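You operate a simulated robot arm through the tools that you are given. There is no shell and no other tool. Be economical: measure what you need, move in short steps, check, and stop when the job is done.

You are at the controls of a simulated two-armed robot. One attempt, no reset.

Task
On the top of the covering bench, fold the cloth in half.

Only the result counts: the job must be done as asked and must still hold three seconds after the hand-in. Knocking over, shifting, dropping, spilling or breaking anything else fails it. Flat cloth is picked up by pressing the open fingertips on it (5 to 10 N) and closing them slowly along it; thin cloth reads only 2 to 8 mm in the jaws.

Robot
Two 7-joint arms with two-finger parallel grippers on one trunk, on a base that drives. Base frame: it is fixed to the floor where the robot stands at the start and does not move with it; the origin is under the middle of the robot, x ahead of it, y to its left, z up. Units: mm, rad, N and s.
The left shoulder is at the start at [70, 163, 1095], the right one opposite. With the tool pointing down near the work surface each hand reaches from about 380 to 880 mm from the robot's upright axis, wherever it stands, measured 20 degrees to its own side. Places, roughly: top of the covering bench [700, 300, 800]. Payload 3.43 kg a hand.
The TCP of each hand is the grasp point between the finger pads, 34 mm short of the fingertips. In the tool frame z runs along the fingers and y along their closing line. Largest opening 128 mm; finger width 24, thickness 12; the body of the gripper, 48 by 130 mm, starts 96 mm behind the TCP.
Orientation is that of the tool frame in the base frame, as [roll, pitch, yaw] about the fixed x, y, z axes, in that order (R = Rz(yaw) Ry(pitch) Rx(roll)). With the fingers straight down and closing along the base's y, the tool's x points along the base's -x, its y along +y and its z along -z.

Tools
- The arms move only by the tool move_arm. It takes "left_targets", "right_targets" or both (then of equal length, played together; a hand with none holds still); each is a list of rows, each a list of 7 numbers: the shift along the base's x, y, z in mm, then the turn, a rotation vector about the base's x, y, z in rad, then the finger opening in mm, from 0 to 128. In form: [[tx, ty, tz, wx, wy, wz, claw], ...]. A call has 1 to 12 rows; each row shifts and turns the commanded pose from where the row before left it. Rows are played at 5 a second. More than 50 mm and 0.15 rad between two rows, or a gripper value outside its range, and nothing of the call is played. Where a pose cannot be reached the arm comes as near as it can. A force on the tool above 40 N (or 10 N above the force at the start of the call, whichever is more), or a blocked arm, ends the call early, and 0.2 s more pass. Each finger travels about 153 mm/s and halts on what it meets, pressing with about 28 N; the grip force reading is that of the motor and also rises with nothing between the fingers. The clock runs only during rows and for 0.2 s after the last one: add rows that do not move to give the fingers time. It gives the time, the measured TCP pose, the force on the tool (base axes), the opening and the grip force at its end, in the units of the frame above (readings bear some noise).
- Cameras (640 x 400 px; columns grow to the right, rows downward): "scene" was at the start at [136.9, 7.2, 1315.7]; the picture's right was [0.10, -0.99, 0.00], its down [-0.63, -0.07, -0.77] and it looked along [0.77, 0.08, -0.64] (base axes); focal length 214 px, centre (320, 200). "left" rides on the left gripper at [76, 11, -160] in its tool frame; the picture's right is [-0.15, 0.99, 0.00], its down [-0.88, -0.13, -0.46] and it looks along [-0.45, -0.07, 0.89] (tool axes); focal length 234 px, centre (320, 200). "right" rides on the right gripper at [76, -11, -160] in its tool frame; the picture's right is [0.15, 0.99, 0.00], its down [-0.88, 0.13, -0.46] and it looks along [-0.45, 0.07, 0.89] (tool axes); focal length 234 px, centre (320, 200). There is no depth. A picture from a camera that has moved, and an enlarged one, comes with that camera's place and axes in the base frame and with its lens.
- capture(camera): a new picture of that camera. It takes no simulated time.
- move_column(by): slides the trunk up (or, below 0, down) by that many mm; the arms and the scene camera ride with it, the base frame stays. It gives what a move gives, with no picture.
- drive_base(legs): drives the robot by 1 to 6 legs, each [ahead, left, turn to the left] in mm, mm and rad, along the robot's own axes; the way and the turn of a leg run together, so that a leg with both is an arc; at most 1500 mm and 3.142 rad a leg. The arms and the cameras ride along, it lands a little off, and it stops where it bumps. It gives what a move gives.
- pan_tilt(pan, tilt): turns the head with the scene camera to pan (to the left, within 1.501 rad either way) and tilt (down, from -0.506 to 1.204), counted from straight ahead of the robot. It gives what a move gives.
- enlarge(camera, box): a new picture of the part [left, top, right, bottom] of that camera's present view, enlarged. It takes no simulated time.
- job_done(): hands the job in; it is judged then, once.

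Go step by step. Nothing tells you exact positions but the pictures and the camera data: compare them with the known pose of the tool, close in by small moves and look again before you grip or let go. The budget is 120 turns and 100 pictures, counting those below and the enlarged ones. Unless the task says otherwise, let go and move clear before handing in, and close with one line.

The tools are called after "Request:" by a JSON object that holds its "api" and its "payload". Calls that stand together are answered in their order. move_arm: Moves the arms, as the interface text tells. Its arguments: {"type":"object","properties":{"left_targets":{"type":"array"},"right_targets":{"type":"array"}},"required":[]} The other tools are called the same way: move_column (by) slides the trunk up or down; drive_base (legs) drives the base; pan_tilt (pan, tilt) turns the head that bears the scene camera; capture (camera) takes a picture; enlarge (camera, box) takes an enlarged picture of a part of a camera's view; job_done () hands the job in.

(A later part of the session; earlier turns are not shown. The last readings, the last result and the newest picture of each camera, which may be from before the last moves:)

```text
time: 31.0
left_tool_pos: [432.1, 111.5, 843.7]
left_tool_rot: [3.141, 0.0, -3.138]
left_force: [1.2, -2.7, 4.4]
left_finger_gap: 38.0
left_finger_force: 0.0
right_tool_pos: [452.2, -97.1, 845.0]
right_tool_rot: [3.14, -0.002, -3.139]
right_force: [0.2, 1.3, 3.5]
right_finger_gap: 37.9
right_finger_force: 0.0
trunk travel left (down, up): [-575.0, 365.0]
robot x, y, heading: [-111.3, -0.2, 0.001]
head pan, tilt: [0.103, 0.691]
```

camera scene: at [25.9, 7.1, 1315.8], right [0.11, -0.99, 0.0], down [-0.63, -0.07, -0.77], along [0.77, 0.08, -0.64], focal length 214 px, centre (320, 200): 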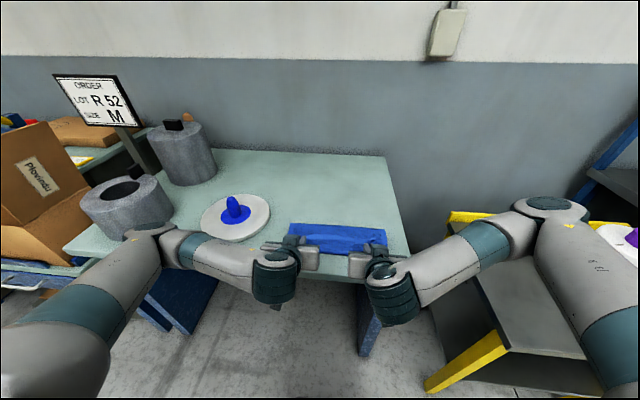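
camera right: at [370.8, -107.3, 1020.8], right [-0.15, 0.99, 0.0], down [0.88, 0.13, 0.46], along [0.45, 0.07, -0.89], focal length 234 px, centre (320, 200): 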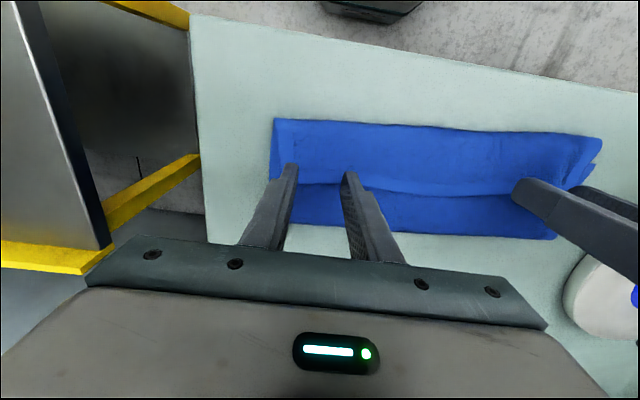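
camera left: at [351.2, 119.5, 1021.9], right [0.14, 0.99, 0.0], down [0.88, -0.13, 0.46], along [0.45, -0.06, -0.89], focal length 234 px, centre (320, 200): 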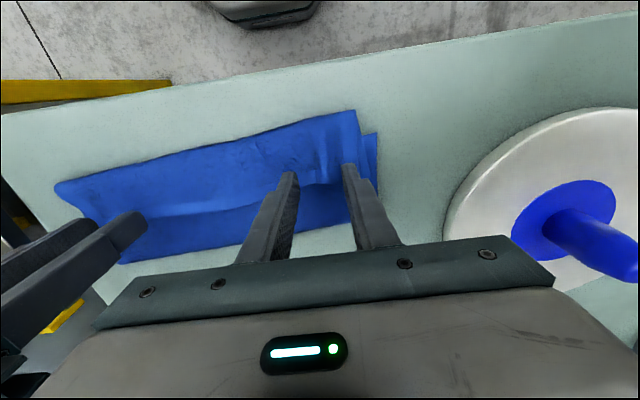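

Contact at about 4 N on each hand. I'll press slightly more and close slowly.

Request:
{"api": "move_arm", "payload": {"left_targets": [[0, 0, -0.8, 0, 0, 0, 38], [0, 0, 0, 0, 0, 0, 34], [0, 0, 0, 0, 0, 0, 31], [0, 0, 0, 0, 0, 0, 28], [0, 0, 0, 0, 0, 0, 25], [0, 0, 0, 0, 0, 0, 22], [0, 0, 0, 0, 0, 0, 19], [0, 0, 0, 0, 0, 0, 16], [0, 0, 0, 0, 0, 0, 13], [0, 0, 0, 0, 0, 0, 10], [0, 0, 0, 0, 0, 0, 7], [0, 0, 0, 0, 0, 0, 4]], "right_targets": [[0, 0, -1, 0, 0, 0, 38], [0, 0, 0, 0, 0, 0, 34], [0, 0, 0, 0, 0, 0, 31], [0, 0, 0, 0, 0, 0, 28], [0, 0, 0, 0, 0, 0, 25], [0, 0, 0, 0, 0, 0, 22], [0, 0, 0, 0, 0, 0, 19], [0, 0, 0, 0, 0, 0, 16], [0, 0, 0, 0, 0, 0, 13], [0, 0, 0, 0, 0, 0, 10], [0, 0, 0, 0, 0, 0, 7], [0, 0, 0, 0, 0, 0, 4]]}}

Request:
{"api": "move_arm", "payload": {"left_targets": [[0, 0, 0, 0, 0, 0, 0], [0, 0, 0, 0, 0, 0, 0], [0, 0, 0, 0, 0, 0, 0]], "right_targets": [[0, 0, 0, 0, 0, 0, 0], [0, 0, 0, 0, 0, 0, 0], [0, 0, 0, 0, 0, 0, 0]]}}

Request:
{"api": "capture", "payload": {"camera": "left"}}

Request:
{"api": "capture", "payload": {"camera": "right"}}

```text
time: 33.6
left_tool_pos: [431.7, 111.9, 842.9]
left_tool_rot: [3.141, 0.002, -3.138]
left_force: [-0.2, -4.2, 8.3]
left_finger_gap: 9.3
left_finger_force: 28.3
right_tool_pos: [453.4, -94.9, 844.0]
right_tool_rot: [3.141, 0.002, -3.139]
right_force: [-0.8, 4.8, 4.0]
right_finger_gap: 7.5
right_finger_force: 2.1
trunk travel left (down, up): [-575.0, 365.0]
robot x, y, heading: [-110.8, -1.6, 0.004]
head pan, tilt: [0.103, 0.691]
```

```text
time: 34.4
left_tool_pos: [432.7, 111.3, 843.5]
left_tool_rot: [3.141, 0.002, -3.138]
left_force: [1.3, -7.2, 9.7]
left_finger_gap: 9.4
left_finger_force: 27.7
right_tool_pos: [451.9, -96.2, 844.5]
right_tool_rot: [3.14, 0.002, -3.136]
right_force: [-0.8, 8.2, 4.3]
right_finger_gap: 3.4
right_finger_force: 27.9
trunk travel left (down, up): [-575.0, 365.0]
robot x, y, heading: [-110.8, 0.7, 0.003]
head pan, tilt: [0.103, 0.691]
```

```text
65 pictures are left
camera left: at [355.0, 123.2, 1003.6], right [0.14, 0.99, 0.0], down [0.88, -0.13, 0.46], along [0.45, -0.06, -0.89], focal length 234 px, centre (320, 200)
```

left: 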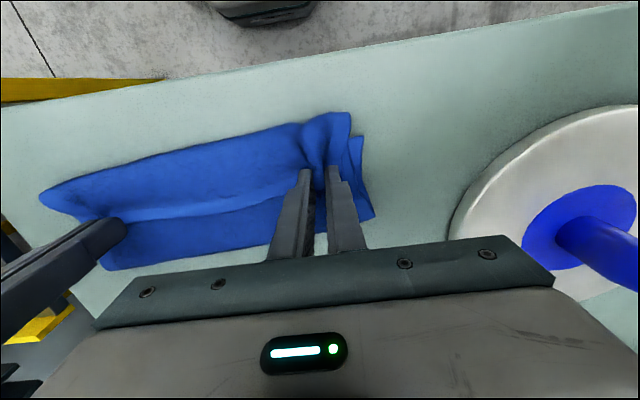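

```text
64 pictures are left
camera right: at [377.2, -107.8, 1004.3], right [-0.15, 0.99, 0.0], down [0.88, 0.13, 0.46], along [0.45, 0.07, -0.89], focal length 234 px, centre (320, 200)
```

right: 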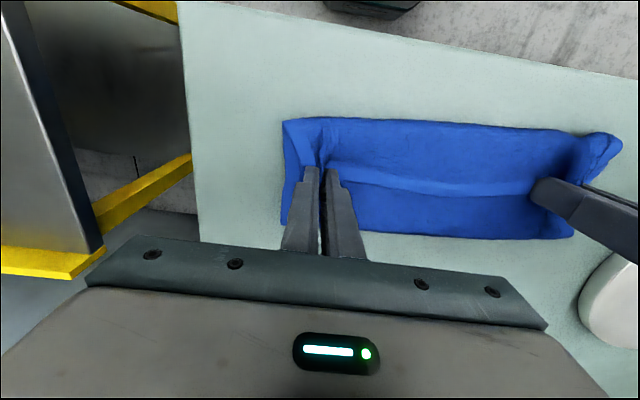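

Right reads a single pinch (3.4 mm) but left 9.4 mm suggests it grabbed extra layers. I'll lift both a little to see.

Request:
{"api": "move_arm", "payload": {"left_targets": [[0, 0, 10, 0, 0, 0, 0], [0, 0, 15, 0, 0, 0, 0], [5, 0, 15, 0, 0, 0, 0], [0, 0, 0, 0, 0, 0, 0]], "right_targets": [[0, 0, 10, 0, 0, 0, 0], [0, 0, 15, 0, 0, 0, 0], [5, 0, 15, 0, 0, 0, 0], [0, 0, 0, 0, 0, 0, 0]]}}

Request:
{"api": "capture", "payload": {"camera": "left"}}

Request:
{"api": "enlarge", "payload": {"camera": "scene", "box": [240, 180, 420, 290]}}

Request:
{"api": "capture", "payload": {"camera": "right"}}

```text
time: 35.4
left_tool_pos: [437.7, 112.1, 883.2]
left_tool_rot: [3.14, -0.002, -3.138]
left_force: [0.9, -6.1, -0.1]
left_finger_gap: 9.4
left_finger_force: 27.7
right_tool_pos: [454.5, -96.6, 883.3]
right_tool_rot: [3.14, -0.003, -3.14]
right_force: [0.2, 6.4, -0.4]
right_finger_gap: 3.4
right_finger_force: 28.0
trunk travel left (down, up): [-575.0, 365.0]
robot x, y, heading: [-115.0, -0.4, -0.003]
head pan, tilt: [0.103, 0.691]
```

```text
63 pictures are left
camera left: at [360.1, 123.2, 1043.8], right [0.14, 0.99, 0.0], down [0.88, -0.13, 0.46], along [0.45, -0.06, -0.89], focal length 234 px, centre (320, 200)
```

left: 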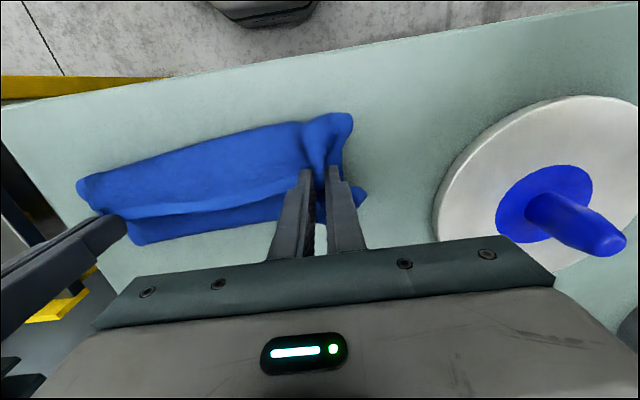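

```text
3.56 times, centred on (330, 235) of scene
camera zoom: at [26.3, 7.3, 1315.7], right [0.11, -0.99, 0.0], down [-0.63, -0.07, -0.77], along [0.77, 0.08, -0.64], focal length 763 px, centre (284, 76)
```

zoom: 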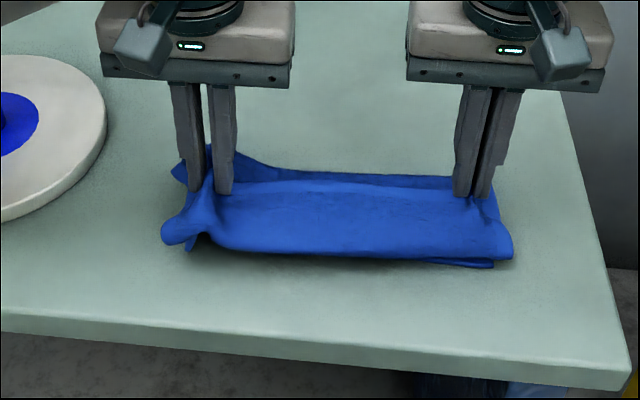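

```text
61 pictures are left
camera right: at [380.6, -107.8, 1042.5], right [-0.15, 0.99, 0.0], down [0.88, 0.13, 0.45], along [0.45, 0.07, -0.89], focal length 234 px, centre (320, 200)
```

right: 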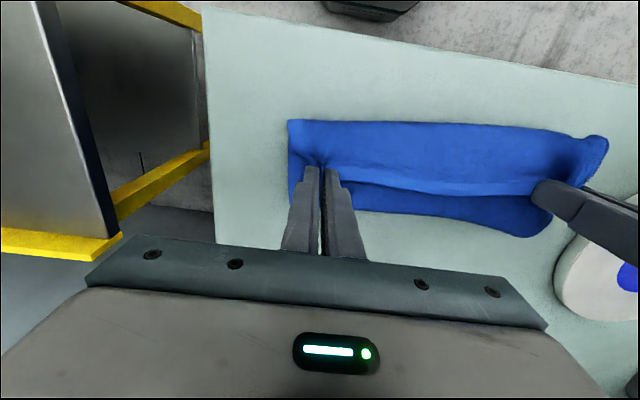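

Left did grab more than one layer. I'll set the left part down and release it, keeping the right grip to unroll the flap.

Request:
{"api": "move_arm", "payload": {"left_targets": [[-2, 0, -15, 0, 0, 0, 0], [-2, 0, -12, 0, 0, 0, 0], [0, 0, -7, 0, 0, 0, 0], [0, 0, 0, 0, 0, 0, 12], [0, 0, 0, 0, 0, 0, 20], [0, 0, 0, 0, 0, 0, 28], [0, 0, 10, 0, 0, 0, 28], [0, 0, 25, 0, 0, 0, 28], [0, 0, 40, 0, 0, 0, 28], [0, 0, 40, 0, 0, 0, 28]]}}

Request:
{"api": "move_arm", "payload": {"right_targets": [[10, -1, 10, 0, 0, 0, 0], [20, 1, 10, 0, 0, 0, 0], [25, 2, 5, 0, 0, 0, 0], [25, 2, 0, 0, 0, 0, 0], [25, 2, 0, 0, 0, 0, 0], [25, 2, 0, 0, 0, 0, 0], [0, 0, 0, 0, 0, 0, 0]]}}

Request:
{"api": "capture", "payload": {"camera": "left"}}

Request:
{"api": "enlarge", "payload": {"camera": "scene", "box": [240, 180, 420, 290]}}

```text
time: 37.6
left_tool_pos: [434.0, 112.2, 964.2]
left_tool_rot: [3.138, 0.0, -3.138]
left_force: [-0.8, 0.2, 0.2]
left_finger_gap: 28.2
left_finger_force: 0.0
right_tool_pos: [455.3, -96.0, 882.1]
right_tool_rot: [3.141, -0.002, -3.139]
right_force: [-0.7, 0.2, -0.2]
right_finger_gap: 3.3
right_finger_force: 28.2
trunk travel left (down, up): [-575.0, 365.0]
robot x, y, heading: [-110.0, -1.2, 0.003]
head pan, tilt: [0.103, 0.691]
```

```text
time: 39.2
left_tool_pos: [434.1, 112.8, 965.4]
left_tool_rot: [3.139, 0.0, -3.139]
left_force: [0.0, 0.4, 0.4]
left_finger_gap: 28.1
left_finger_force: 0.2
right_tool_pos: [587.9, -90.0, 907.2]
right_tool_rot: [3.141, -0.002, -3.141]
right_force: [-0.3, -0.1, -1.0]
right_finger_gap: 3.4
right_finger_force: 28.4
trunk travel left (down, up): [-575.0, 365.0]
robot x, y, heading: [-112.8, -0.0, 0.001]
head pan, tilt: [0.103, 0.691]
```

```text
60 pictures are left
camera left: at [357.0, 123.7, 1125.4], right [0.14, 0.99, 0.0], down [0.88, -0.13, 0.46], along [0.45, -0.06, -0.89], focal length 234 px, centre (320, 200)
```

left: 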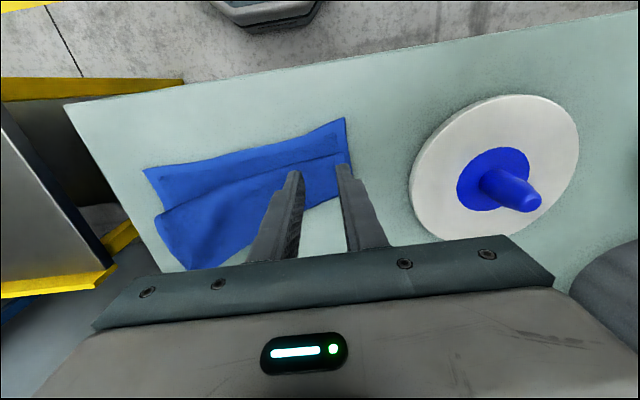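

```text
3.56 times, centred on (330, 235) of scene
camera zoom: at [26.1, 7.0, 1315.7], right [0.11, -0.99, 0.0], down [-0.63, -0.07, -0.77], along [0.77, 0.08, -0.64], focal length 763 px, centre (284, 76)
```

zoom: 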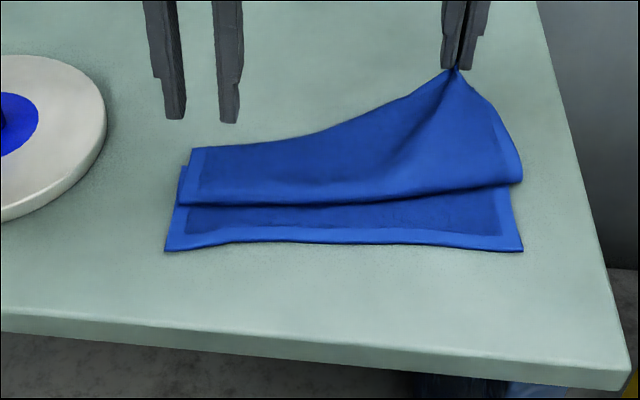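

The flap is unrolling nicely. I'll continue carrying the right corner toward its original far position, low.

Request:
{"api": "move_arm", "payload": {"right_targets": [[22, -3, -5, 0, 0, 0, 0], [22, -3, -8, 0, 0, 0, 0], [20, -3, -10, 0, 0, 0, 0], [6, -3, -15, 0, 0, 0, 0], [0, 0, 0, 0, 0, 0, 0]]}}

Request:
{"api": "capture", "payload": {"camera": "left"}}

Request:
{"api": "enlarge", "payload": {"camera": "scene", "box": [240, 180, 420, 290]}}

```text
time: 40.4
left_tool_pos: [435.0, 114.3, 965.8]
left_tool_rot: [3.141, 0.0, -3.136]
left_force: [-0.2, 0.5, 0.4]
left_finger_gap: 27.7
left_finger_force: 0.0
right_tool_pos: [657.8, -99.5, 869.0]
right_tool_rot: [3.141, -0.002, -3.138]
right_force: [0.0, 0.4, -0.1]
right_finger_gap: 3.4
right_finger_force: 28.3
trunk travel left (down, up): [-575.0, 365.0]
robot x, y, heading: [-109.7, -0.6, 0.003]
head pan, tilt: [0.103, 0.691]
```

```text
58 pictures are left
camera left: at [357.1, 124.2, 1125.4], right [0.14, 0.99, 0.0], down [0.88, -0.13, 0.46], along [0.45, -0.06, -0.89], focal length 234 px, centre (320, 200)
```

left: 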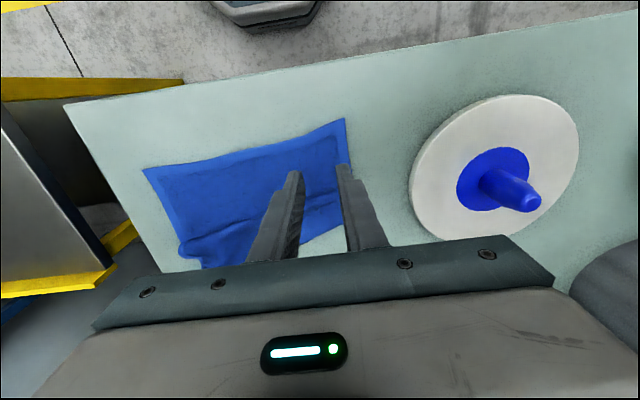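

```text
3.56 times, centred on (330, 235) of scene
camera zoom: at [26.1, 7.6, 1315.7], right [0.11, -0.99, 0.0], down [-0.63, -0.07, -0.77], along [0.77, 0.08, -0.64], focal length 763 px, centre (284, 76)
```

zoom: 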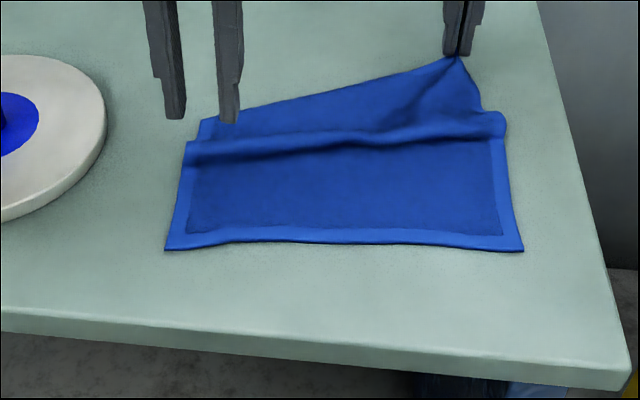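

Nearly flat again. I'll pull the right corner a little further out, which should unroll the left part more.

Request:
{"api": "move_arm", "payload": {"right_targets": [[10, 4, -4, 0, 0, 0, 0], [10, 4, -4, 0, 0, 0, 0], [6, 4, -4, 0, 0, 0, 0], [0, 0, 0, 0, 0, 0, 0]], "left_targets": [[40, 10, 0, 0, 0, 0, 38], [45, 10, 0, 0, 0, 0, 38], [45, 0, 0, 0, 0, 0, 38], [0, 0, 0, 0, 0, 0, 38]]}}

Request:
{"api": "capture", "payload": {"camera": "left"}}

Request:
{"api": "enlarge", "payload": {"camera": "scene", "box": [240, 180, 420, 290]}}

```text
time: 41.4
left_tool_pos: [565.7, 134.2, 962.8]
left_tool_rot: [3.141, 0.001, -3.139]
left_force: [0.8, 0.8, 0.2]
left_finger_gap: 38.1
left_finger_force: 0.0
right_tool_pos: [682.1, -88.8, 857.7]
right_tool_rot: [3.141, -0.001, -3.141]
right_force: [-0.1, -1.0, 0.1]
right_finger_gap: 3.7
right_finger_force: 27.6
trunk travel left (down, up): [-575.0, 365.0]
robot x, y, heading: [-109.5, -1.3, 0.004]
head pan, tilt: [0.103, 0.691]
```

```text
56 pictures are left
camera left: at [488.2, 145.1, 1122.8], right [0.14, 0.99, 0.0], down [0.88, -0.13, 0.46], along [0.45, -0.06, -0.89], focal length 234 px, centre (320, 200)
```

left: 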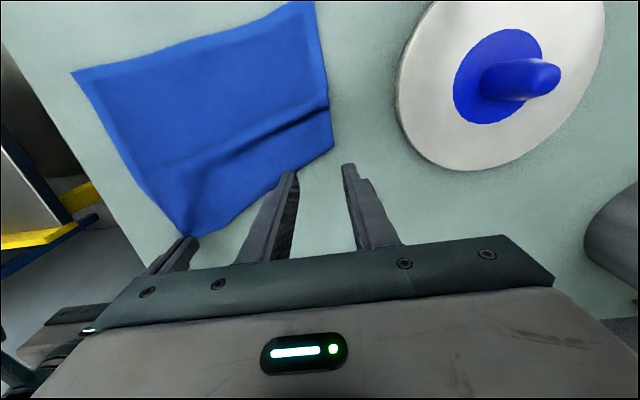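

```text
3.56 times, centred on (330, 235) of scene
camera zoom: at [25.6, 7.7, 1315.8], right [0.11, -0.99, 0.0], down [-0.63, -0.07, -0.77], along [0.77, 0.08, -0.64], focal length 763 px, centre (284, 76)
```

zoom: 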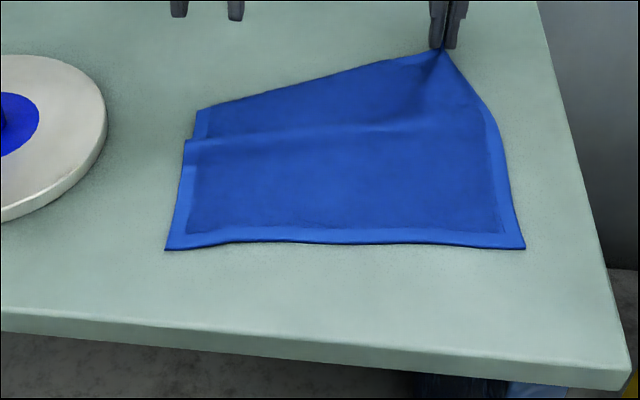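

The left corner is near (568, 153) with a small Z-fold just behind it. I'll pinch the single-layer strip right at that corner's far edge.

Request:
{"api": "move_arm", "payload": {"left_targets": [[4, -8, -40, 0, 0, 0, 38], [4, -8, -40, 0, 0, 0, 38], [0, 0, -18, 0, 0, 0, 38], [0, 0, -8, 0, 0, 0, 38], [0, 0, -4, 0, 0, 0, 38], [0, 0, 0, 0, 0, 0, 38]]}}

Request:
{"api": "capture", "payload": {"camera": "left"}}

```text
time: 42.8
left_tool_pos: [571.6, 117.3, 852.4]
left_tool_rot: [3.14, 0.0, -3.138]
left_force: [0.2, -0.2, -0.1]
left_finger_gap: 37.5
left_finger_force: 0.0
right_tool_pos: [683.2, -89.3, 858.2]
right_tool_rot: [3.141, -0.002, -3.139]
right_force: [0.1, 0.4, 0.1]
right_finger_gap: 3.4
right_finger_force: 28.1
trunk travel left (down, up): [-575.0, 365.0]
robot x, y, heading: [-112.6, -0.1, 0.005]
head pan, tilt: [0.103, 0.691]
```

```text
54 pictures are left
camera left: at [495.3, 127.4, 1013.2], right [0.14, 0.99, 0.0], down [0.88, -0.13, 0.46], along [0.45, -0.06, -0.89], focal length 234 px, centre (320, 200)
```

left: 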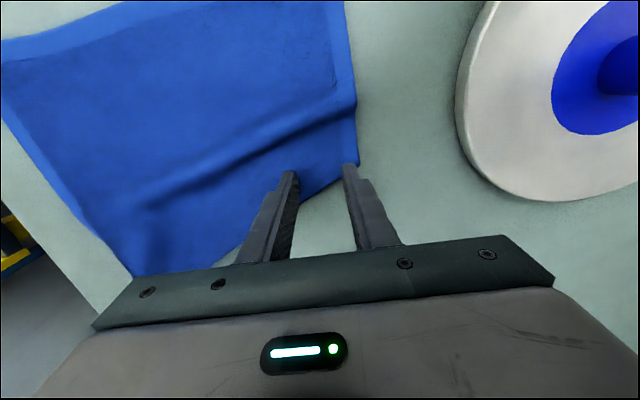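

Good placement; a little more inward, then down to contact.

Request:
{"api": "move_arm", "payload": {"left_targets": [[2, -8, -4, 0, 0, 0, 38], [0, 0, -4, 0, 0, 0, 38], [0, 0, -3, 0, 0, 0, 38], [0, 0, -1, 0, 0, 0, 38], [0, 0, 0, 0, 0, 0, 38]]}}

Request:
{"api": "move_arm", "payload": {"left_targets": [[0, 0, -1.5, 0, 0, 0, 38], [0, 0, 0, 0, 0, 0, 38]]}}

```text
time: 44.0
left_tool_pos: [573.7, 108.5, 841.3]
left_tool_rot: [3.139, -0.001, -3.137]
left_force: [-0.3, 0.2, 3.5]
left_finger_gap: 37.8
left_finger_force: 0.0
right_tool_pos: [684.6, -88.3, 857.9]
right_tool_rot: [-3.14, -0.001, -3.14]
right_force: [0.4, -0.1, 0.0]
right_finger_gap: 3.4
right_finger_force: 27.7
trunk travel left (down, up): [-575.0, 365.0]
robot x, y, heading: [-107.4, 0.3, 0.003]
head pan, tilt: [0.103, 0.691]
```

```text
time: 44.6
left_tool_pos: [574.0, 108.5, 840.9]
left_tool_rot: [3.141, 0.001, -3.138]
left_force: [0.8, 0.7, 6.6]
left_finger_gap: 37.7
left_finger_force: 0.0
right_tool_pos: [683.7, -88.8, 858.3]
right_tool_rot: [3.141, -0.002, -3.14]
right_force: [-1.4, 0.7, -0.7]
right_finger_gap: 3.6
right_finger_force: 28.4
trunk travel left (down, up): [-575.0, 365.0]
robot x, y, heading: [-107.6, -0.5, 0.003]
head pan, tilt: [0.103, 0.691]
```

Request:
{"api": "move_arm", "payload": {"left_targets": [[0, 0, -0.3, 0, 0, 0, 36], [0, 0, 0, 0, 0, 0, 33], [0, 0, 0, 0, 0, 0, 30], [0, 0, 0, 0, 0, 0, 27], [0, 0, 0, 0, 0, 0, 24], [0, 0, 0, 0, 0, 0, 21], [0, 0, 0, 0, 0, 0, 18], [0, 0, 0, 0, 0, 0, 15], [0, 0, 0, 0, 0, 0, 12], [0, 0, 0, 0, 0, 0, 9], [0, 0, 0, 0, 0, 0, 6], [0, 0, 0, 0, 0, 0, 3]]}}

Request:
{"api": "move_arm", "payload": {"left_targets": [[0, 0, 0, 0, 0, 0, 0], [0, 0, 0, 0, 0, 0, 0], [0, 0, 10, 0, 0, 0, 0], [0, 0, 12, 0, 0, 0, 0], [0, 0, 0, 0, 0, 0, 0]]}}

Request:
{"api": "enlarge", "payload": {"camera": "scene", "box": [240, 180, 420, 290]}}

Request:
{"api": "capture", "payload": {"camera": "left"}}

```text
time: 47.2
left_tool_pos: [574.2, 106.8, 840.4]
left_tool_rot: [-3.141, 0.001, -3.138]
left_force: [1.0, -1.5, 9.8]
left_finger_gap: 6.7
left_finger_force: 27.8
right_tool_pos: [681.9, -89.5, 858.5]
right_tool_rot: [3.141, -0.004, -3.14]
right_force: [-1.2, 0.7, 0.0]
right_finger_gap: 3.7
right_finger_force: 28.1
trunk travel left (down, up): [-575.0, 365.0]
robot x, y, heading: [-110.2, 3.5, 0.001]
head pan, tilt: [0.103, 0.691]
```

```text
time: 48.4
left_tool_pos: [574.9, 110.2, 860.2]
left_tool_rot: [3.14, -0.002, -3.137]
left_force: [0.6, -0.8, 0.7]
left_finger_gap: 6.0
left_finger_force: 28.0
right_tool_pos: [684.6, -88.4, 856.8]
right_tool_rot: [-3.14, -0.002, -3.14]
right_force: [-0.5, 0.8, 0.5]
right_finger_gap: 3.3
right_finger_force: 28.1
trunk travel left (down, up): [-575.0, 365.0]
robot x, y, heading: [-111.4, 1.4, 0.002]
head pan, tilt: [0.103, 0.691]
```

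```text
3.56 times, centred on (330, 235) of scene
camera zoom: at [26.8, 7.5, 1315.6], right [0.11, -0.99, 0.0], down [-0.63, -0.07, -0.77], along [0.77, 0.08, -0.64], focal length 763 px, centre (284, 76)
```

zoom: 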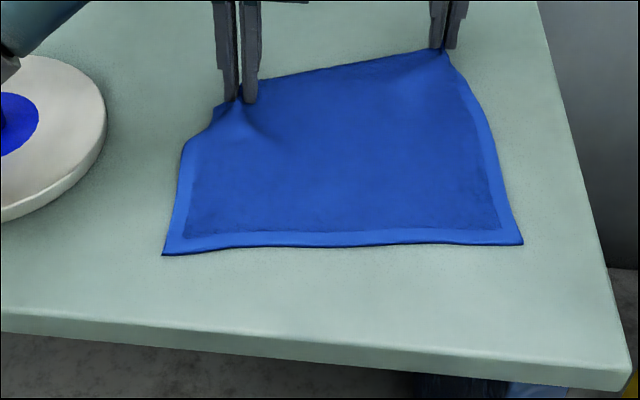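

```text
52 pictures are left
camera left: at [497.7, 120.6, 1020.6], right [0.14, 0.99, 0.0], down [0.88, -0.13, 0.45], along [0.45, -0.06, -0.89], focal length 234 px, centre (320, 200)
```

left: 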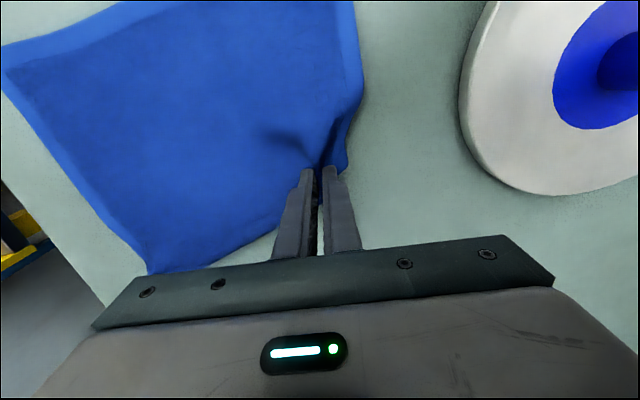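

The left hand holds one layer (6 mm). I'll lift it and carry it to the flat far-left position so the cloth is fully unrolled.

Request:
{"api": "move_arm", "payload": {"left_targets": [[5, 2, 15, 0, 0, 0, 0], [15, 2, 15, 0, 0, 0, 0], [20, 2, 5, 0, 0, 0, 0], [20, 2, -5, 0, 0, 0, 0], [12, 2, -10, 0, 0, 0, 0], [6, 0, -12, 0, 0, 0, 0], [0, 0, 0, 0, 0, 0, 0]]}}

Request:
{"api": "enlarge", "payload": {"camera": "scene", "box": [240, 180, 420, 290]}}

Request:
{"api": "capture", "payload": {"camera": "left"}}

```text
time: 50.0
left_tool_pos: [653.2, 117.8, 870.6]
left_tool_rot: [3.14, 0.001, -3.137]
left_force: [0.4, -0.3, 0.1]
left_finger_gap: 5.5
left_finger_force: 28.0
right_tool_pos: [684.2, -88.3, 857.9]
right_tool_rot: [-3.141, -0.003, -3.14]
right_force: [0.4, 0.2, 0.5]
right_finger_gap: 3.5
right_finger_force: 27.8
trunk travel left (down, up): [-575.0, 365.0]
robot x, y, heading: [-108.7, -1.3, 0.007]
head pan, tilt: [0.103, 0.691]
```

```text
3.56 times, centred on (330, 235) of scene
camera zoom: at [26.2, 7.5, 1315.7], right [0.11, -0.99, 0.0], down [-0.63, -0.07, -0.77], along [0.77, 0.08, -0.64], focal length 763 px, centre (284, 76)
```

zoom: 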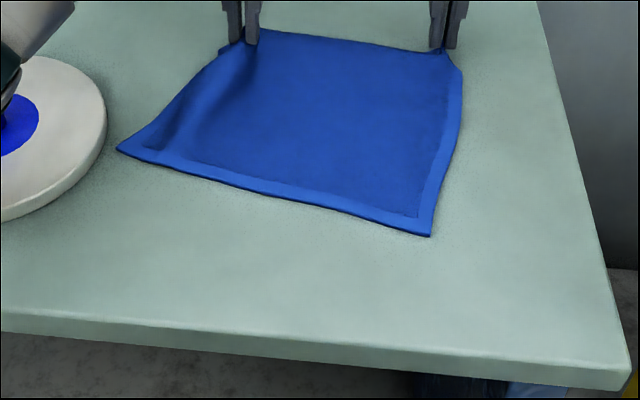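

```text
50 pictures are left
camera left: at [576.1, 129.0, 1031.3], right [0.14, 0.99, 0.0], down [0.88, -0.13, 0.46], along [0.45, -0.06, -0.89], focal length 234 px, centre (320, 200)
```

left: 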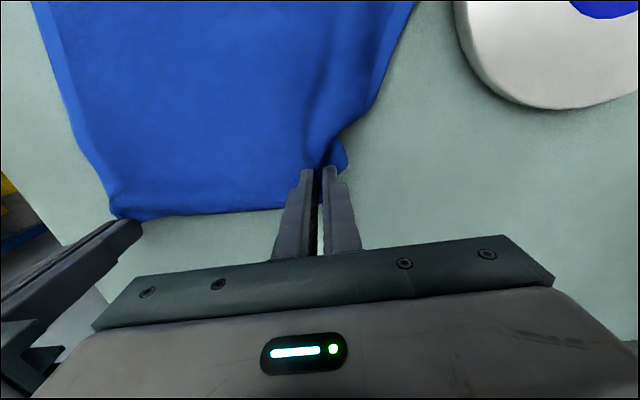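

The cloth slid and turned while being pulled because friction is low. Since both hands hold the two corners of one edge, I'll lift it clear to hang freely and straighten, then lay and fold it in a controlled way.

Request:
{"api": "move_arm", "payload": {"left_targets": [[-11.6, -1.4, 31, 0, 0, 0, 0], [-11.6, -1.4, 31, 0, 0, 0, 0], [-11.6, -1.4, 31, 0, 0, 0, 0], [-11.6, -1.4, 31, 0, 0, 0, 0], [-11.6, -1.4, 31, 0, 0, 0, 0], [-11.6, -1.4, 31, 0, 0, 0, 0], [-11.6, -1.4, 31, 0, 0, 0, 0], [-11.6, -1.4, 33, 0, 0, 0, 0], [0, 0, 0, 0, 0, 0, 0], [0, 0, 0, 0, 0, 0, 0]], "right_targets": [[-15.5, -1.1, 32.7, 0, 0, 0, 0], [-15.5, -1.1, 32.7, 0, 0, 0, 0], [-15.5, -1.1, 32.7, 0, 0, 0, 0], [-15.5, -1.1, 32.7, 0, 0, 0, 0], [-15.5, -1.1, 32.7, 0, 0, 0, 0], [-15.5, -1.1, 32.7, 0, 0, 0, 0], [-15.5, -1.1, 32.7, 0, 0, 0, 0], [-15.5, -1.1, 32.7, 0, 0, 0, 0], [0, 0, 0, 0, 0, 0, 0], [0, 0, 0, 0, 0, 0, 0]]}}

Request:
{"api": "capture", "payload": {"camera": "scene"}}

Request:
{"api": "capture", "payload": {"camera": "left"}}

```text
time: 52.2
left_tool_pos: [557.6, 109.1, 1122.0]
left_tool_rot: [3.14, 0.001, -3.138]
left_force: [0.2, -0.9, -0.2]
left_finger_gap: 5.6
left_finger_force: 28.2
right_tool_pos: [558.2, -95.3, 1120.1]
right_tool_rot: [3.14, -0.003, -3.14]
right_force: [-0.3, 0.4, 0.1]
right_finger_gap: 3.4
right_finger_force: 28.3
trunk travel left (down, up): [-575.0, 365.0]
robot x, y, heading: [-108.9, -1.3, 0.001]
head pan, tilt: [0.103, 0.691]
```

```text
49 pictures are left
camera scene: at [25.9, 7.3, 1315.7], right [0.11, -0.99, 0.0], down [-0.63, -0.07, -0.77], along [0.77, 0.08, -0.64], focal length 214 px, centre (320, 200)
```

scene: 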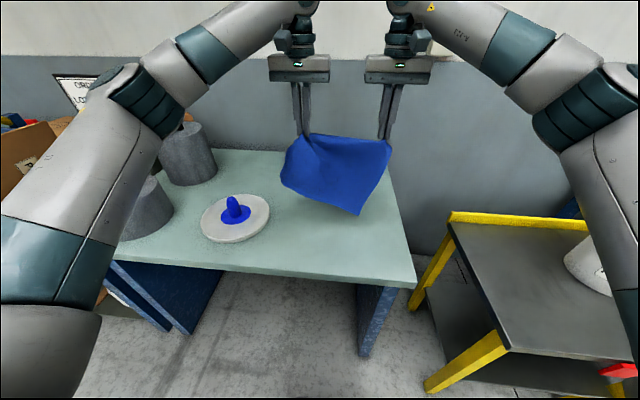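

```text
48 pictures are left
camera left: at [480.7, 120.3, 1281.1], right [0.14, 0.99, 0.0], down [0.88, -0.13, 0.46], along [0.45, -0.06, -0.89], focal length 234 px, centre (320, 200)
```

left: 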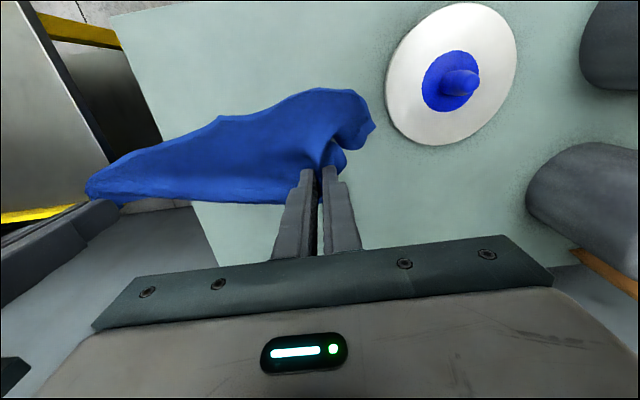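

The right side hangs well, but on the left it looks as if the pinch also holds a piece of the side further down. Let me look closer.

Request:
{"api": "enlarge", "payload": {"camera": "scene", "box": [260, 80, 420, 220]}}

Request:
{"api": "enlarge", "payload": {"camera": "left", "box": [70, 60, 400, 230]}}

```text
2.86 times, centred on (340, 150) of scene
camera zoom: at [25.9, 7.3, 1315.7], right [0.11, -0.99, 0.0], down [-0.63, -0.07, -0.77], along [0.77, 0.08, -0.64], focal length 613 px, centre (263, 343)
```

zoom: 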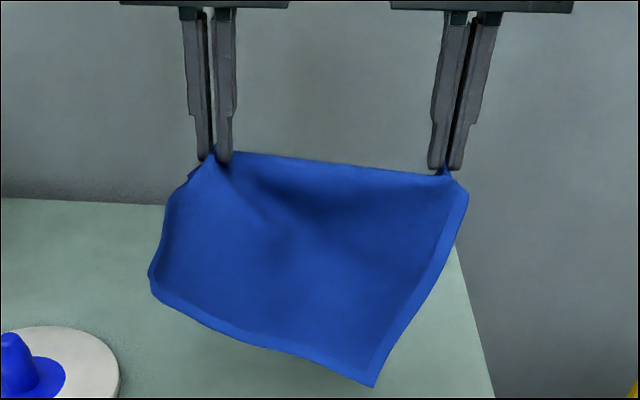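

```text
1.94 times, centred on (235, 145) of left
camera zoom: at [480.7, 120.3, 1281.1], right [0.14, 0.99, 0.0], down [0.88, -0.13, 0.46], along [0.45, -0.06, -0.89], focal length 454 px, centre (485, 307)
```

zoom: 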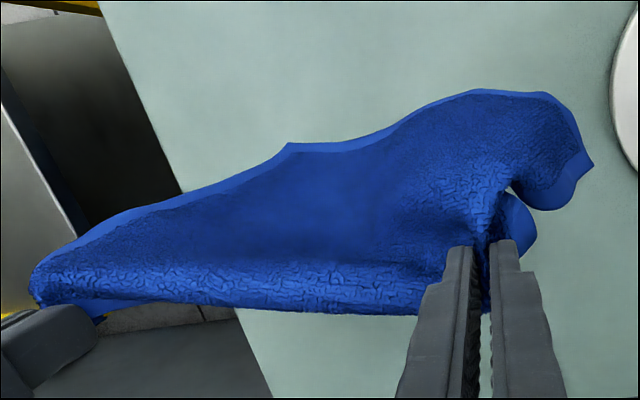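

The left pinch does hold a loop of extra cloth. I'll lay the cloth down again, near edge first and swinging the hands away, and then release only the left to sort it out.

Request:
{"api": "move_arm", "payload": {"left_targets": [[-46, 0, -8, 0, 0, 0, 0], [-46, 0, -8, 0, 0, 0, 0], [-46, 0, -8, 0, 0, 0, 0], [0, 0, 0, 0, 0, 0, 0], [0, 0, -10, 0, 0, 0, 0]], "right_targets": [[-46, 0, -8, 0, 0, 0, 0], [-46, 0, -8, 0, 0, 0, 0], [-46, 0, -8, 0, 0, 0, 0], [0, 0, 0, 0, 0, 0, 0], [0, 0, -10, 0, 0, 0, 0]]}}

Request:
{"api": "move_arm", "payload": {"left_targets": [[28, 0, -3, 0, 0, 0, 0], [27.5, 0, -9.2, 0, 0, 0, 0], [26, 0, -15, 0, 0, 0, 0], [24, 0, -20.5, 0, 0, 0, 0], [21.4, 0, -25.5, 0, 0, 0, 0], [18.4, 0, -29.8, 0, 0, 0, 0], [14.8, 0, -33.5, 0, 0, 0, 0], [10.8, 0, -36.2, 0, 0, 0, 0], [6.7, 0, -38.2, 0, 0, 0, 0], [1.5, 0, -10, 0, 0, 0, 0], [0, 0, 0, 0, 0, 0, 0]], "right_targets": [[39, 0, -3, 0, 0, 0, 0], [38.2, 0, -9.2, 0, 0, 0, 0], [36.2, 0, -15, 0, 0, 0, 0], [33.5, 0, -20.5, 0, 0, 0, 0], [29.8, 0, -25.5, 0, 0, 0, 0], [25.5, 0, -29.8, 0, 0, 0, 0], [20.5, 0, -33.5, 0, 0, 0, 0], [15, 0, -36.2, 0, 0, 0, 0], [9.2, 0, -38.2, 0, 0, 0, 0], [2, 0, -10, 0, 0, 0, 0], [0, 0, 0, 0, 0, 0, 0]]}}

Request:
{"api": "enlarge", "payload": {"camera": "scene", "box": [240, 180, 420, 290]}}

Request:
{"api": "capture", "payload": {"camera": "left"}}

```text
time: 53.4
left_tool_pos: [419.5, 106.7, 1084.6]
left_tool_rot: [3.141, 0.0, -3.139]
left_force: [-0.7, 0.8, -0.7]
left_finger_gap: 5.9
left_finger_force: 27.3
right_tool_pos: [420.6, -95.5, 1087.8]
right_tool_rot: [3.139, -0.002, -3.139]
right_force: [-0.2, 0.9, -0.7]
right_finger_gap: 3.6
right_finger_force: 28.2
trunk travel left (down, up): [-575.0, 365.0]
robot x, y, heading: [-111.0, -1.7, 0.002]
head pan, tilt: [0.103, 0.691]
```

```text
time: 55.8
left_tool_pos: [602.2, 106.3, 864.2]
left_tool_rot: [3.14, 0.0, -3.139]
left_force: [0.7, -0.9, -0.2]
left_finger_gap: 5.9
left_finger_force: 28.0
right_tool_pos: [672.4, -98.9, 865.5]
right_tool_rot: [3.139, -0.001, -3.14]
right_force: [-0.2, 0.2, -0.3]
right_finger_gap: 3.4
right_finger_force: 27.8
trunk travel left (down, up): [-575.0, 365.0]
robot x, y, heading: [-111.7, 0.3, 0.004]
head pan, tilt: [0.103, 0.691]
```

```text
3.56 times, centred on (330, 235) of scene
camera zoom: at [26.6, 7.2, 1315.6], right [0.11, -0.99, 0.0], down [-0.63, -0.07, -0.77], along [0.77, 0.08, -0.64], focal length 763 px, centre (284, 76)
```

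zoom: 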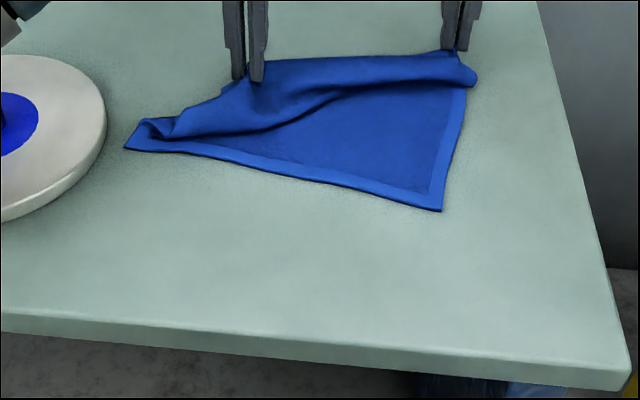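

```text
44 pictures are left
camera left: at [525.1, 117.5, 1024.5], right [0.14, 0.99, 0.0], down [0.88, -0.13, 0.46], along [0.45, -0.06, -0.89], focal length 234 px, centre (320, 200)
```

left: 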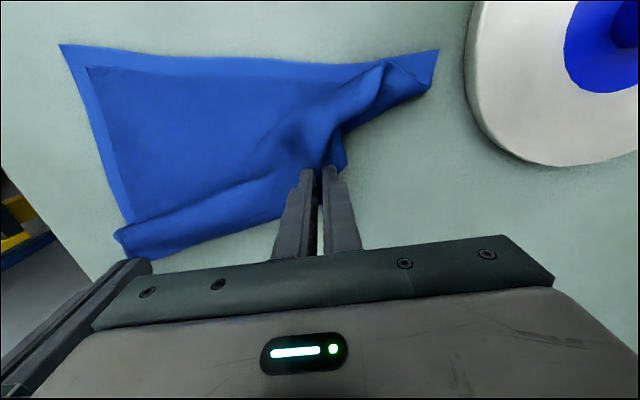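

I'll set down and release the left hand, then back it up to look at the left part.

Request:
{"api": "move_arm", "payload": {"left_targets": [[0, 0, -12, 0, 0, 0, 0], [0, 0, -8, 0, 0, 0, 0], [0, 0, 0, 0, 0, 0, 10], [0, 0, 0, 0, 0, 0, 20], [0, 0, 0, 0, 0, 0, 28], [0, 0, 12, 0, 0, 0, 28], [0, 0, 30, 0, 0, 0, 28], [-20, 20, 40, 0, 0, 0, 38], [-30, 30, 20, 0, 0, 0, 38], [-30, 30, 0, 0, 0, 0, 38], [0, 0, 0, 0, 0, 0, 38]]}}

Request:
{"api": "capture", "payload": {"camera": "left"}}

Request:
{"api": "enlarge", "payload": {"camera": "scene", "box": [240, 180, 420, 290]}}

```text
time: 58.2
left_tool_pos: [522.3, 188.9, 948.8]
left_tool_rot: [3.139, -0.001, -3.138]
left_force: [0.8, 0.0, 0.2]
left_finger_gap: 38.2
left_finger_force: 0.1
right_tool_pos: [671.1, -99.5, 864.6]
right_tool_rot: [3.139, -0.003, -3.14]
right_force: [1.3, -1.2, -0.2]
right_finger_gap: 3.2
right_finger_force: 28.4
trunk travel left (down, up): [-575.0, 365.0]
robot x, y, heading: [-108.0, 2.7, 0.001]
head pan, tilt: [0.103, 0.691]
```

```text
43 pictures are left
camera left: at [445.3, 200.0, 1109.3], right [0.14, 0.99, 0.0], down [0.88, -0.13, 0.45], along [0.45, -0.06, -0.89], focal length 234 px, centre (320, 200)
```

left: 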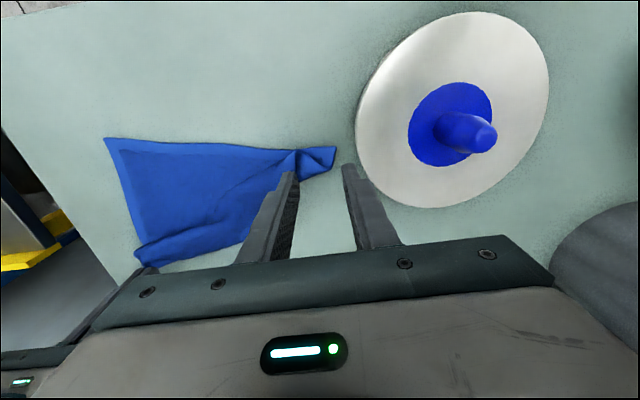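

```text
3.56 times, centred on (330, 235) of scene
camera zoom: at [26.8, 6.3, 1315.6], right [0.11, -0.99, 0.0], down [-0.63, -0.07, -0.77], along [0.77, 0.08, -0.64], focal length 763 px, centre (284, 76)
```

zoom: 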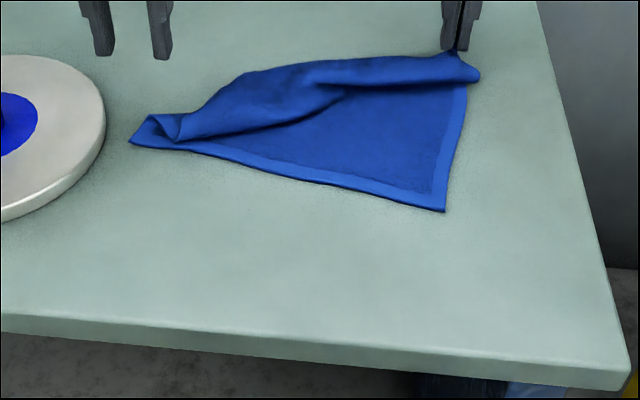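

The near-left corner is single-layered at about (529, 207). I'll pinch that one and pull it back toward the near side while the right hand holds the far-right corner, to open the cloth out.

Request:
{"api": "move_arm", "payload": {"left_targets": [[4, -7, -35, 0, 0, 0, 36], [4, -7, -35, 0, 0, 0, 36], [0, 0, -24, 0, 0, 0, 36], [0, 0, -8, 0, 0, 0, 36], [0, 0, -4, 0, 0, 0, 36], [0, 0, -2, 0, 0, 0, 36], [0, 0, 0, 0, 0, 0, 36]]}}

Request:
{"api": "capture", "payload": {"camera": "left"}}

```text
time: 59.8
left_tool_pos: [527.9, 173.0, 840.4]
left_tool_rot: [3.142, 0.005, -3.139]
left_force: [3.0, 1.1, 17.3]
left_finger_gap: 34.9
left_finger_force: 0.0
right_tool_pos: [670.1, -99.3, 865.6]
right_tool_rot: [3.139, -0.001, -3.139]
right_force: [-0.5, 0.6, 0.5]
right_finger_gap: 3.2
right_finger_force: 28.0
trunk travel left (down, up): [-575.0, 365.0]
robot x, y, heading: [-111.6, -0.5, 0.005]
head pan, tilt: [0.103, 0.691]
```

```text
41 pictures are left
camera left: at [451.2, 184.2, 1001.0], right [0.14, 0.99, 0.0], down [0.88, -0.13, 0.46], along [0.45, -0.06, -0.89], focal length 234 px, centre (320, 200)
```

left: 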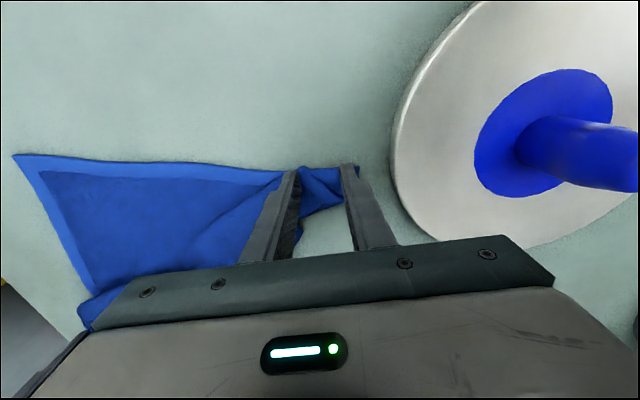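

Request:
{"api": "move_arm", "payload": {"left_targets": [[0, 0, 0.8, 0, 0, 0, 36], [0, 0, 0, 0, 0, 0, 33], [0, 0, 0, 0, 0, 0, 30], [0, 0, 0, 0, 0, 0, 27], [0, 0, 0, 0, 0, 0, 24], [0, 0, 0, 0, 0, 0, 20], [0, 0, 0, 0, 0, 0, 16], [0, 0, 0, 0, 0, 0, 12], [0, 0, 0, 0, 0, 0, 8], [0, 0, 0, 0, 0, 0, 4], [0, 0, 0, 0, 0, 0, 0], [0, 0, 0, 0, 0, 0, 0]]}}

Request:
{"api": "move_arm", "payload": {"left_targets": [[-5, 0, 10, 0, 0, 0, 0], [-15, 0, 10, 0, 0, 0, 0], [-20, -2, 5, 0, 0, 0, 0], [-20, -2, 0, 0, 0, 0, 0], [0, 0, 0, 0, 0, 0, 0]]}}

Request:
{"api": "enlarge", "payload": {"camera": "scene", "box": [240, 180, 420, 290]}}

```text
time: 62.4
left_tool_pos: [528.3, 171.4, 840.6]
left_tool_rot: [3.14, 0.0, -3.137]
left_force: [-1.0, -3.3, 18.9]
left_finger_gap: 2.5
left_finger_force: 27.7
right_tool_pos: [670.3, -100.9, 867.3]
right_tool_rot: [3.14, 0.0, -3.141]
right_force: [-0.6, 0.6, 0.1]
right_finger_gap: 3.2
right_finger_force: 27.6
trunk travel left (down, up): [-575.0, 365.0]
robot x, y, heading: [-108.8, -1.6, 0.002]
head pan, tilt: [0.103, 0.691]
```

```text
time: 63.6
left_tool_pos: [469.1, 168.0, 865.2]
left_tool_rot: [3.14, 0.001, -3.138]
left_force: [0.6, -1.2, -0.3]
left_finger_gap: 2.5
left_finger_force: 28.1
right_tool_pos: [671.7, -99.3, 865.4]
right_tool_rot: [3.139, -0.002, -3.141]
right_force: [-1.1, -0.4, 0.8]
right_finger_gap: 3.5
right_finger_force: 27.8
trunk travel left (down, up): [-575.0, 365.0]
robot x, y, heading: [-111.2, 0.4, 0.001]
head pan, tilt: [0.103, 0.691]
```

```text
3.56 times, centred on (330, 235) of scene
camera zoom: at [26.7, 7.3, 1315.6], right [0.11, -0.99, 0.0], down [-0.63, -0.07, -0.77], along [0.77, 0.08, -0.64], focal length 763 px, centre (284, 76)
```

zoom: 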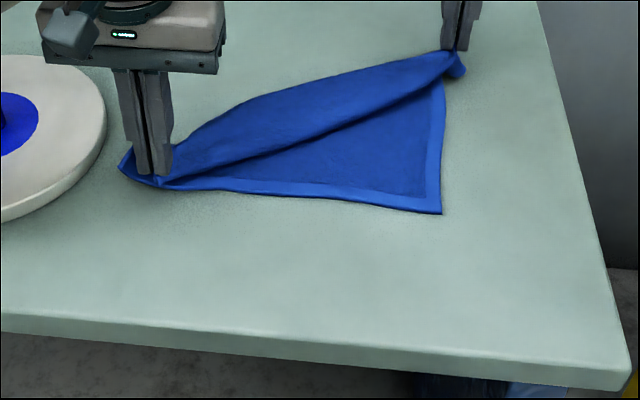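

The left hand holds the near-left corner (2.5 mm) and the diagonal is now tight, with the far-left part folded along it. Let me look with the wrist cameras.

Request:
{"api": "capture", "payload": {"camera": "left"}}

Request:
{"api": "capture", "payload": {"camera": "right"}}

```text
39 pictures are left
camera left: at [391.9, 179.0, 1025.5], right [0.14, 0.99, 0.0], down [0.88, -0.13, 0.45], along [0.45, -0.06, -0.89], focal length 234 px, centre (320, 200)
```

left: 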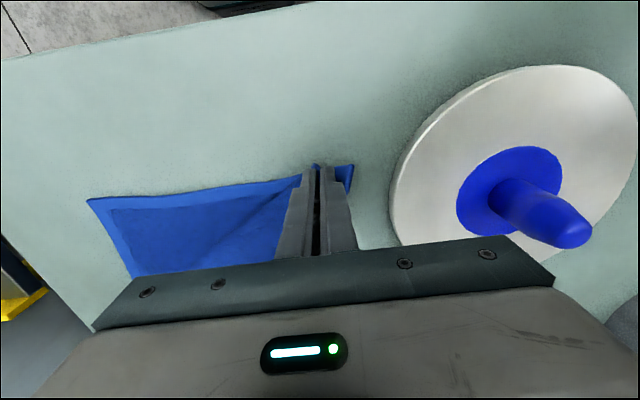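

```text
38 pictures are left
camera right: at [596.6, -111.1, 1025.3], right [-0.15, 0.99, 0.0], down [0.88, 0.13, 0.45], along [0.45, 0.07, -0.89], focal length 234 px, centre (320, 200)
```

right: 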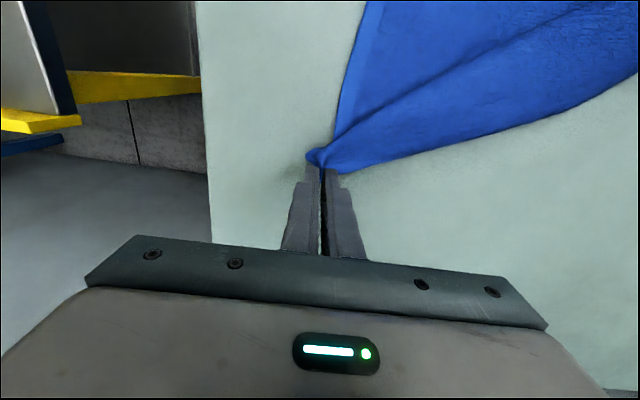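

The far-left part is tucked underneath. Plan: release the right hand, regrip the visible single-layer near-right corner, and so hold two neighbouring corners of the near edge for a clean lift.

Request:
{"api": "move_arm", "payload": {"right_targets": [[0, 0, -12, 0, 0, 0, 0], [0, 0, -10, 0, 0, 0, 0], [0, 0, 0, 0, 0, 0, 12], [0, 0, 0, 0, 0, 0, 28], [0, 0, 10, 0, 0, 0, 28], [0, 0, 35, 0, 0, 0, 36], [0, 0, 40, 0, 0, 0, 36], [-47, 12, 0, 0, 0, 0, 36], [-47, 12, 0, 0, 0, 0, 36], [-47, 12, 0, 0, 0, 0, 36], [-47, 12, 0, 0, 0, 0, 36], [0, 0, 0, 0, 0, 0, 36]]}}

Request:
{"api": "capture", "payload": {"camera": "right"}}

```text
time: 66.2
left_tool_pos: [467.8, 167.6, 864.2]
left_tool_rot: [3.141, 0.0, -3.138]
left_force: [-0.5, -0.2, 0.0]
left_finger_gap: 2.7
left_finger_force: 27.5
right_tool_pos: [481.8, -49.9, 929.0]
right_tool_rot: [3.142, -0.004, -3.139]
right_force: [-0.9, -1.0, 0.0]
right_finger_gap: 36.1
right_finger_force: 0.0
trunk travel left (down, up): [-575.0, 365.0]
robot x, y, heading: [-109.0, -2.7, 0.002]
head pan, tilt: [0.103, 0.691]
```

```text
37 pictures are left
camera right: at [407.2, -61.7, 1089.7], right [-0.15, 0.99, 0.0], down [0.88, 0.13, 0.45], along [0.45, 0.07, -0.89], focal length 234 px, centre (320, 200)
```

right: 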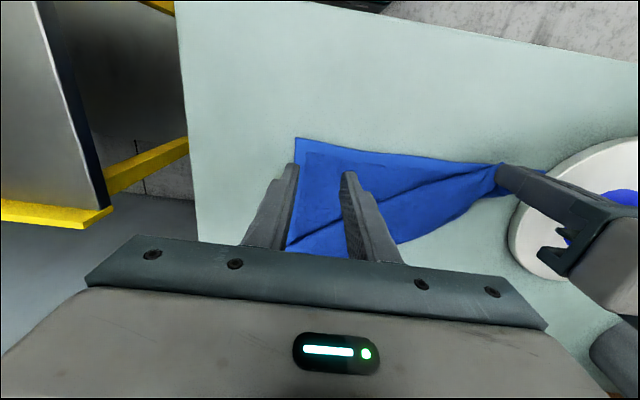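

The near-right corner is at (473, −79), single layer. Descending onto it.

Request:
{"api": "move_arm", "payload": {"right_targets": [[5, 0, -35, 0, 0, 0, 36], [0, 0, -35, 0, 0, 0, 36], [0, 0, -12, 0, 0, 0, 36], [0, 0, -6, 0, 0, 0, 36], [0, 0, -1.5, 0, 0, 0, 36], [0, 0, 0, 0, 0, 0, 36]]}}

Request:
{"api": "capture", "payload": {"camera": "right"}}

```text
time: 67.6
left_tool_pos: [469.3, 168.4, 864.8]
left_tool_rot: [3.138, 0.001, -3.137]
left_force: [-0.9, -0.6, -0.6]
left_finger_gap: 2.3
left_finger_force: 28.1
right_tool_pos: [487.4, -49.4, 839.4]
right_tool_rot: [3.141, 0.0, 3.141]
right_force: [-0.4, -0.6, 0.7]
right_finger_gap: 35.9
right_finger_force: 0.0
trunk travel left (down, up): [-575.0, 365.0]
robot x, y, heading: [-110.7, -0.9, 0.003]
head pan, tilt: [0.103, 0.691]
```

```text
36 pictures are left
camera right: at [412.3, -60.5, 999.1], right [-0.15, 0.99, 0.0], down [0.88, 0.13, 0.45], along [0.45, 0.07, -0.89], focal length 234 px, centre (320, 200)
```

right: 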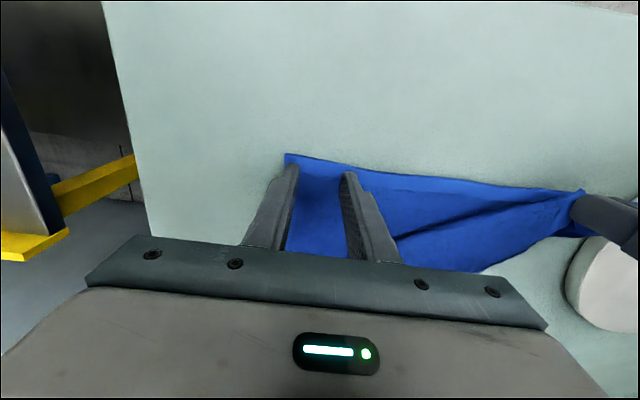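

Well placed. Press lightly and close slowly.

Request:
{"api": "move_arm", "payload": {"right_targets": [[0, 0, -1.5, 0, 0, 0, 36], [0, 0, -1, 0, 0, 0, 36], [0, 0, 0, 0, 0, 0, 36]]}}

```text
time: 68.4
left_tool_pos: [468.7, 167.2, 865.5]
left_tool_rot: [-3.142, -0.002, -3.137]
left_force: [0.6, -0.9, 1.0]
left_finger_gap: 2.4
left_finger_force: 28.3
right_tool_pos: [486.6, -48.9, 837.9]
right_tool_rot: [3.141, -0.001, -3.139]
right_force: [-0.1, 1.2, 6.3]
right_finger_gap: 35.8
right_finger_force: 0.0
trunk travel left (down, up): [-575.0, 365.0]
robot x, y, heading: [-112.7, -2.2, 0.003]
head pan, tilt: [0.103, 0.691]
```

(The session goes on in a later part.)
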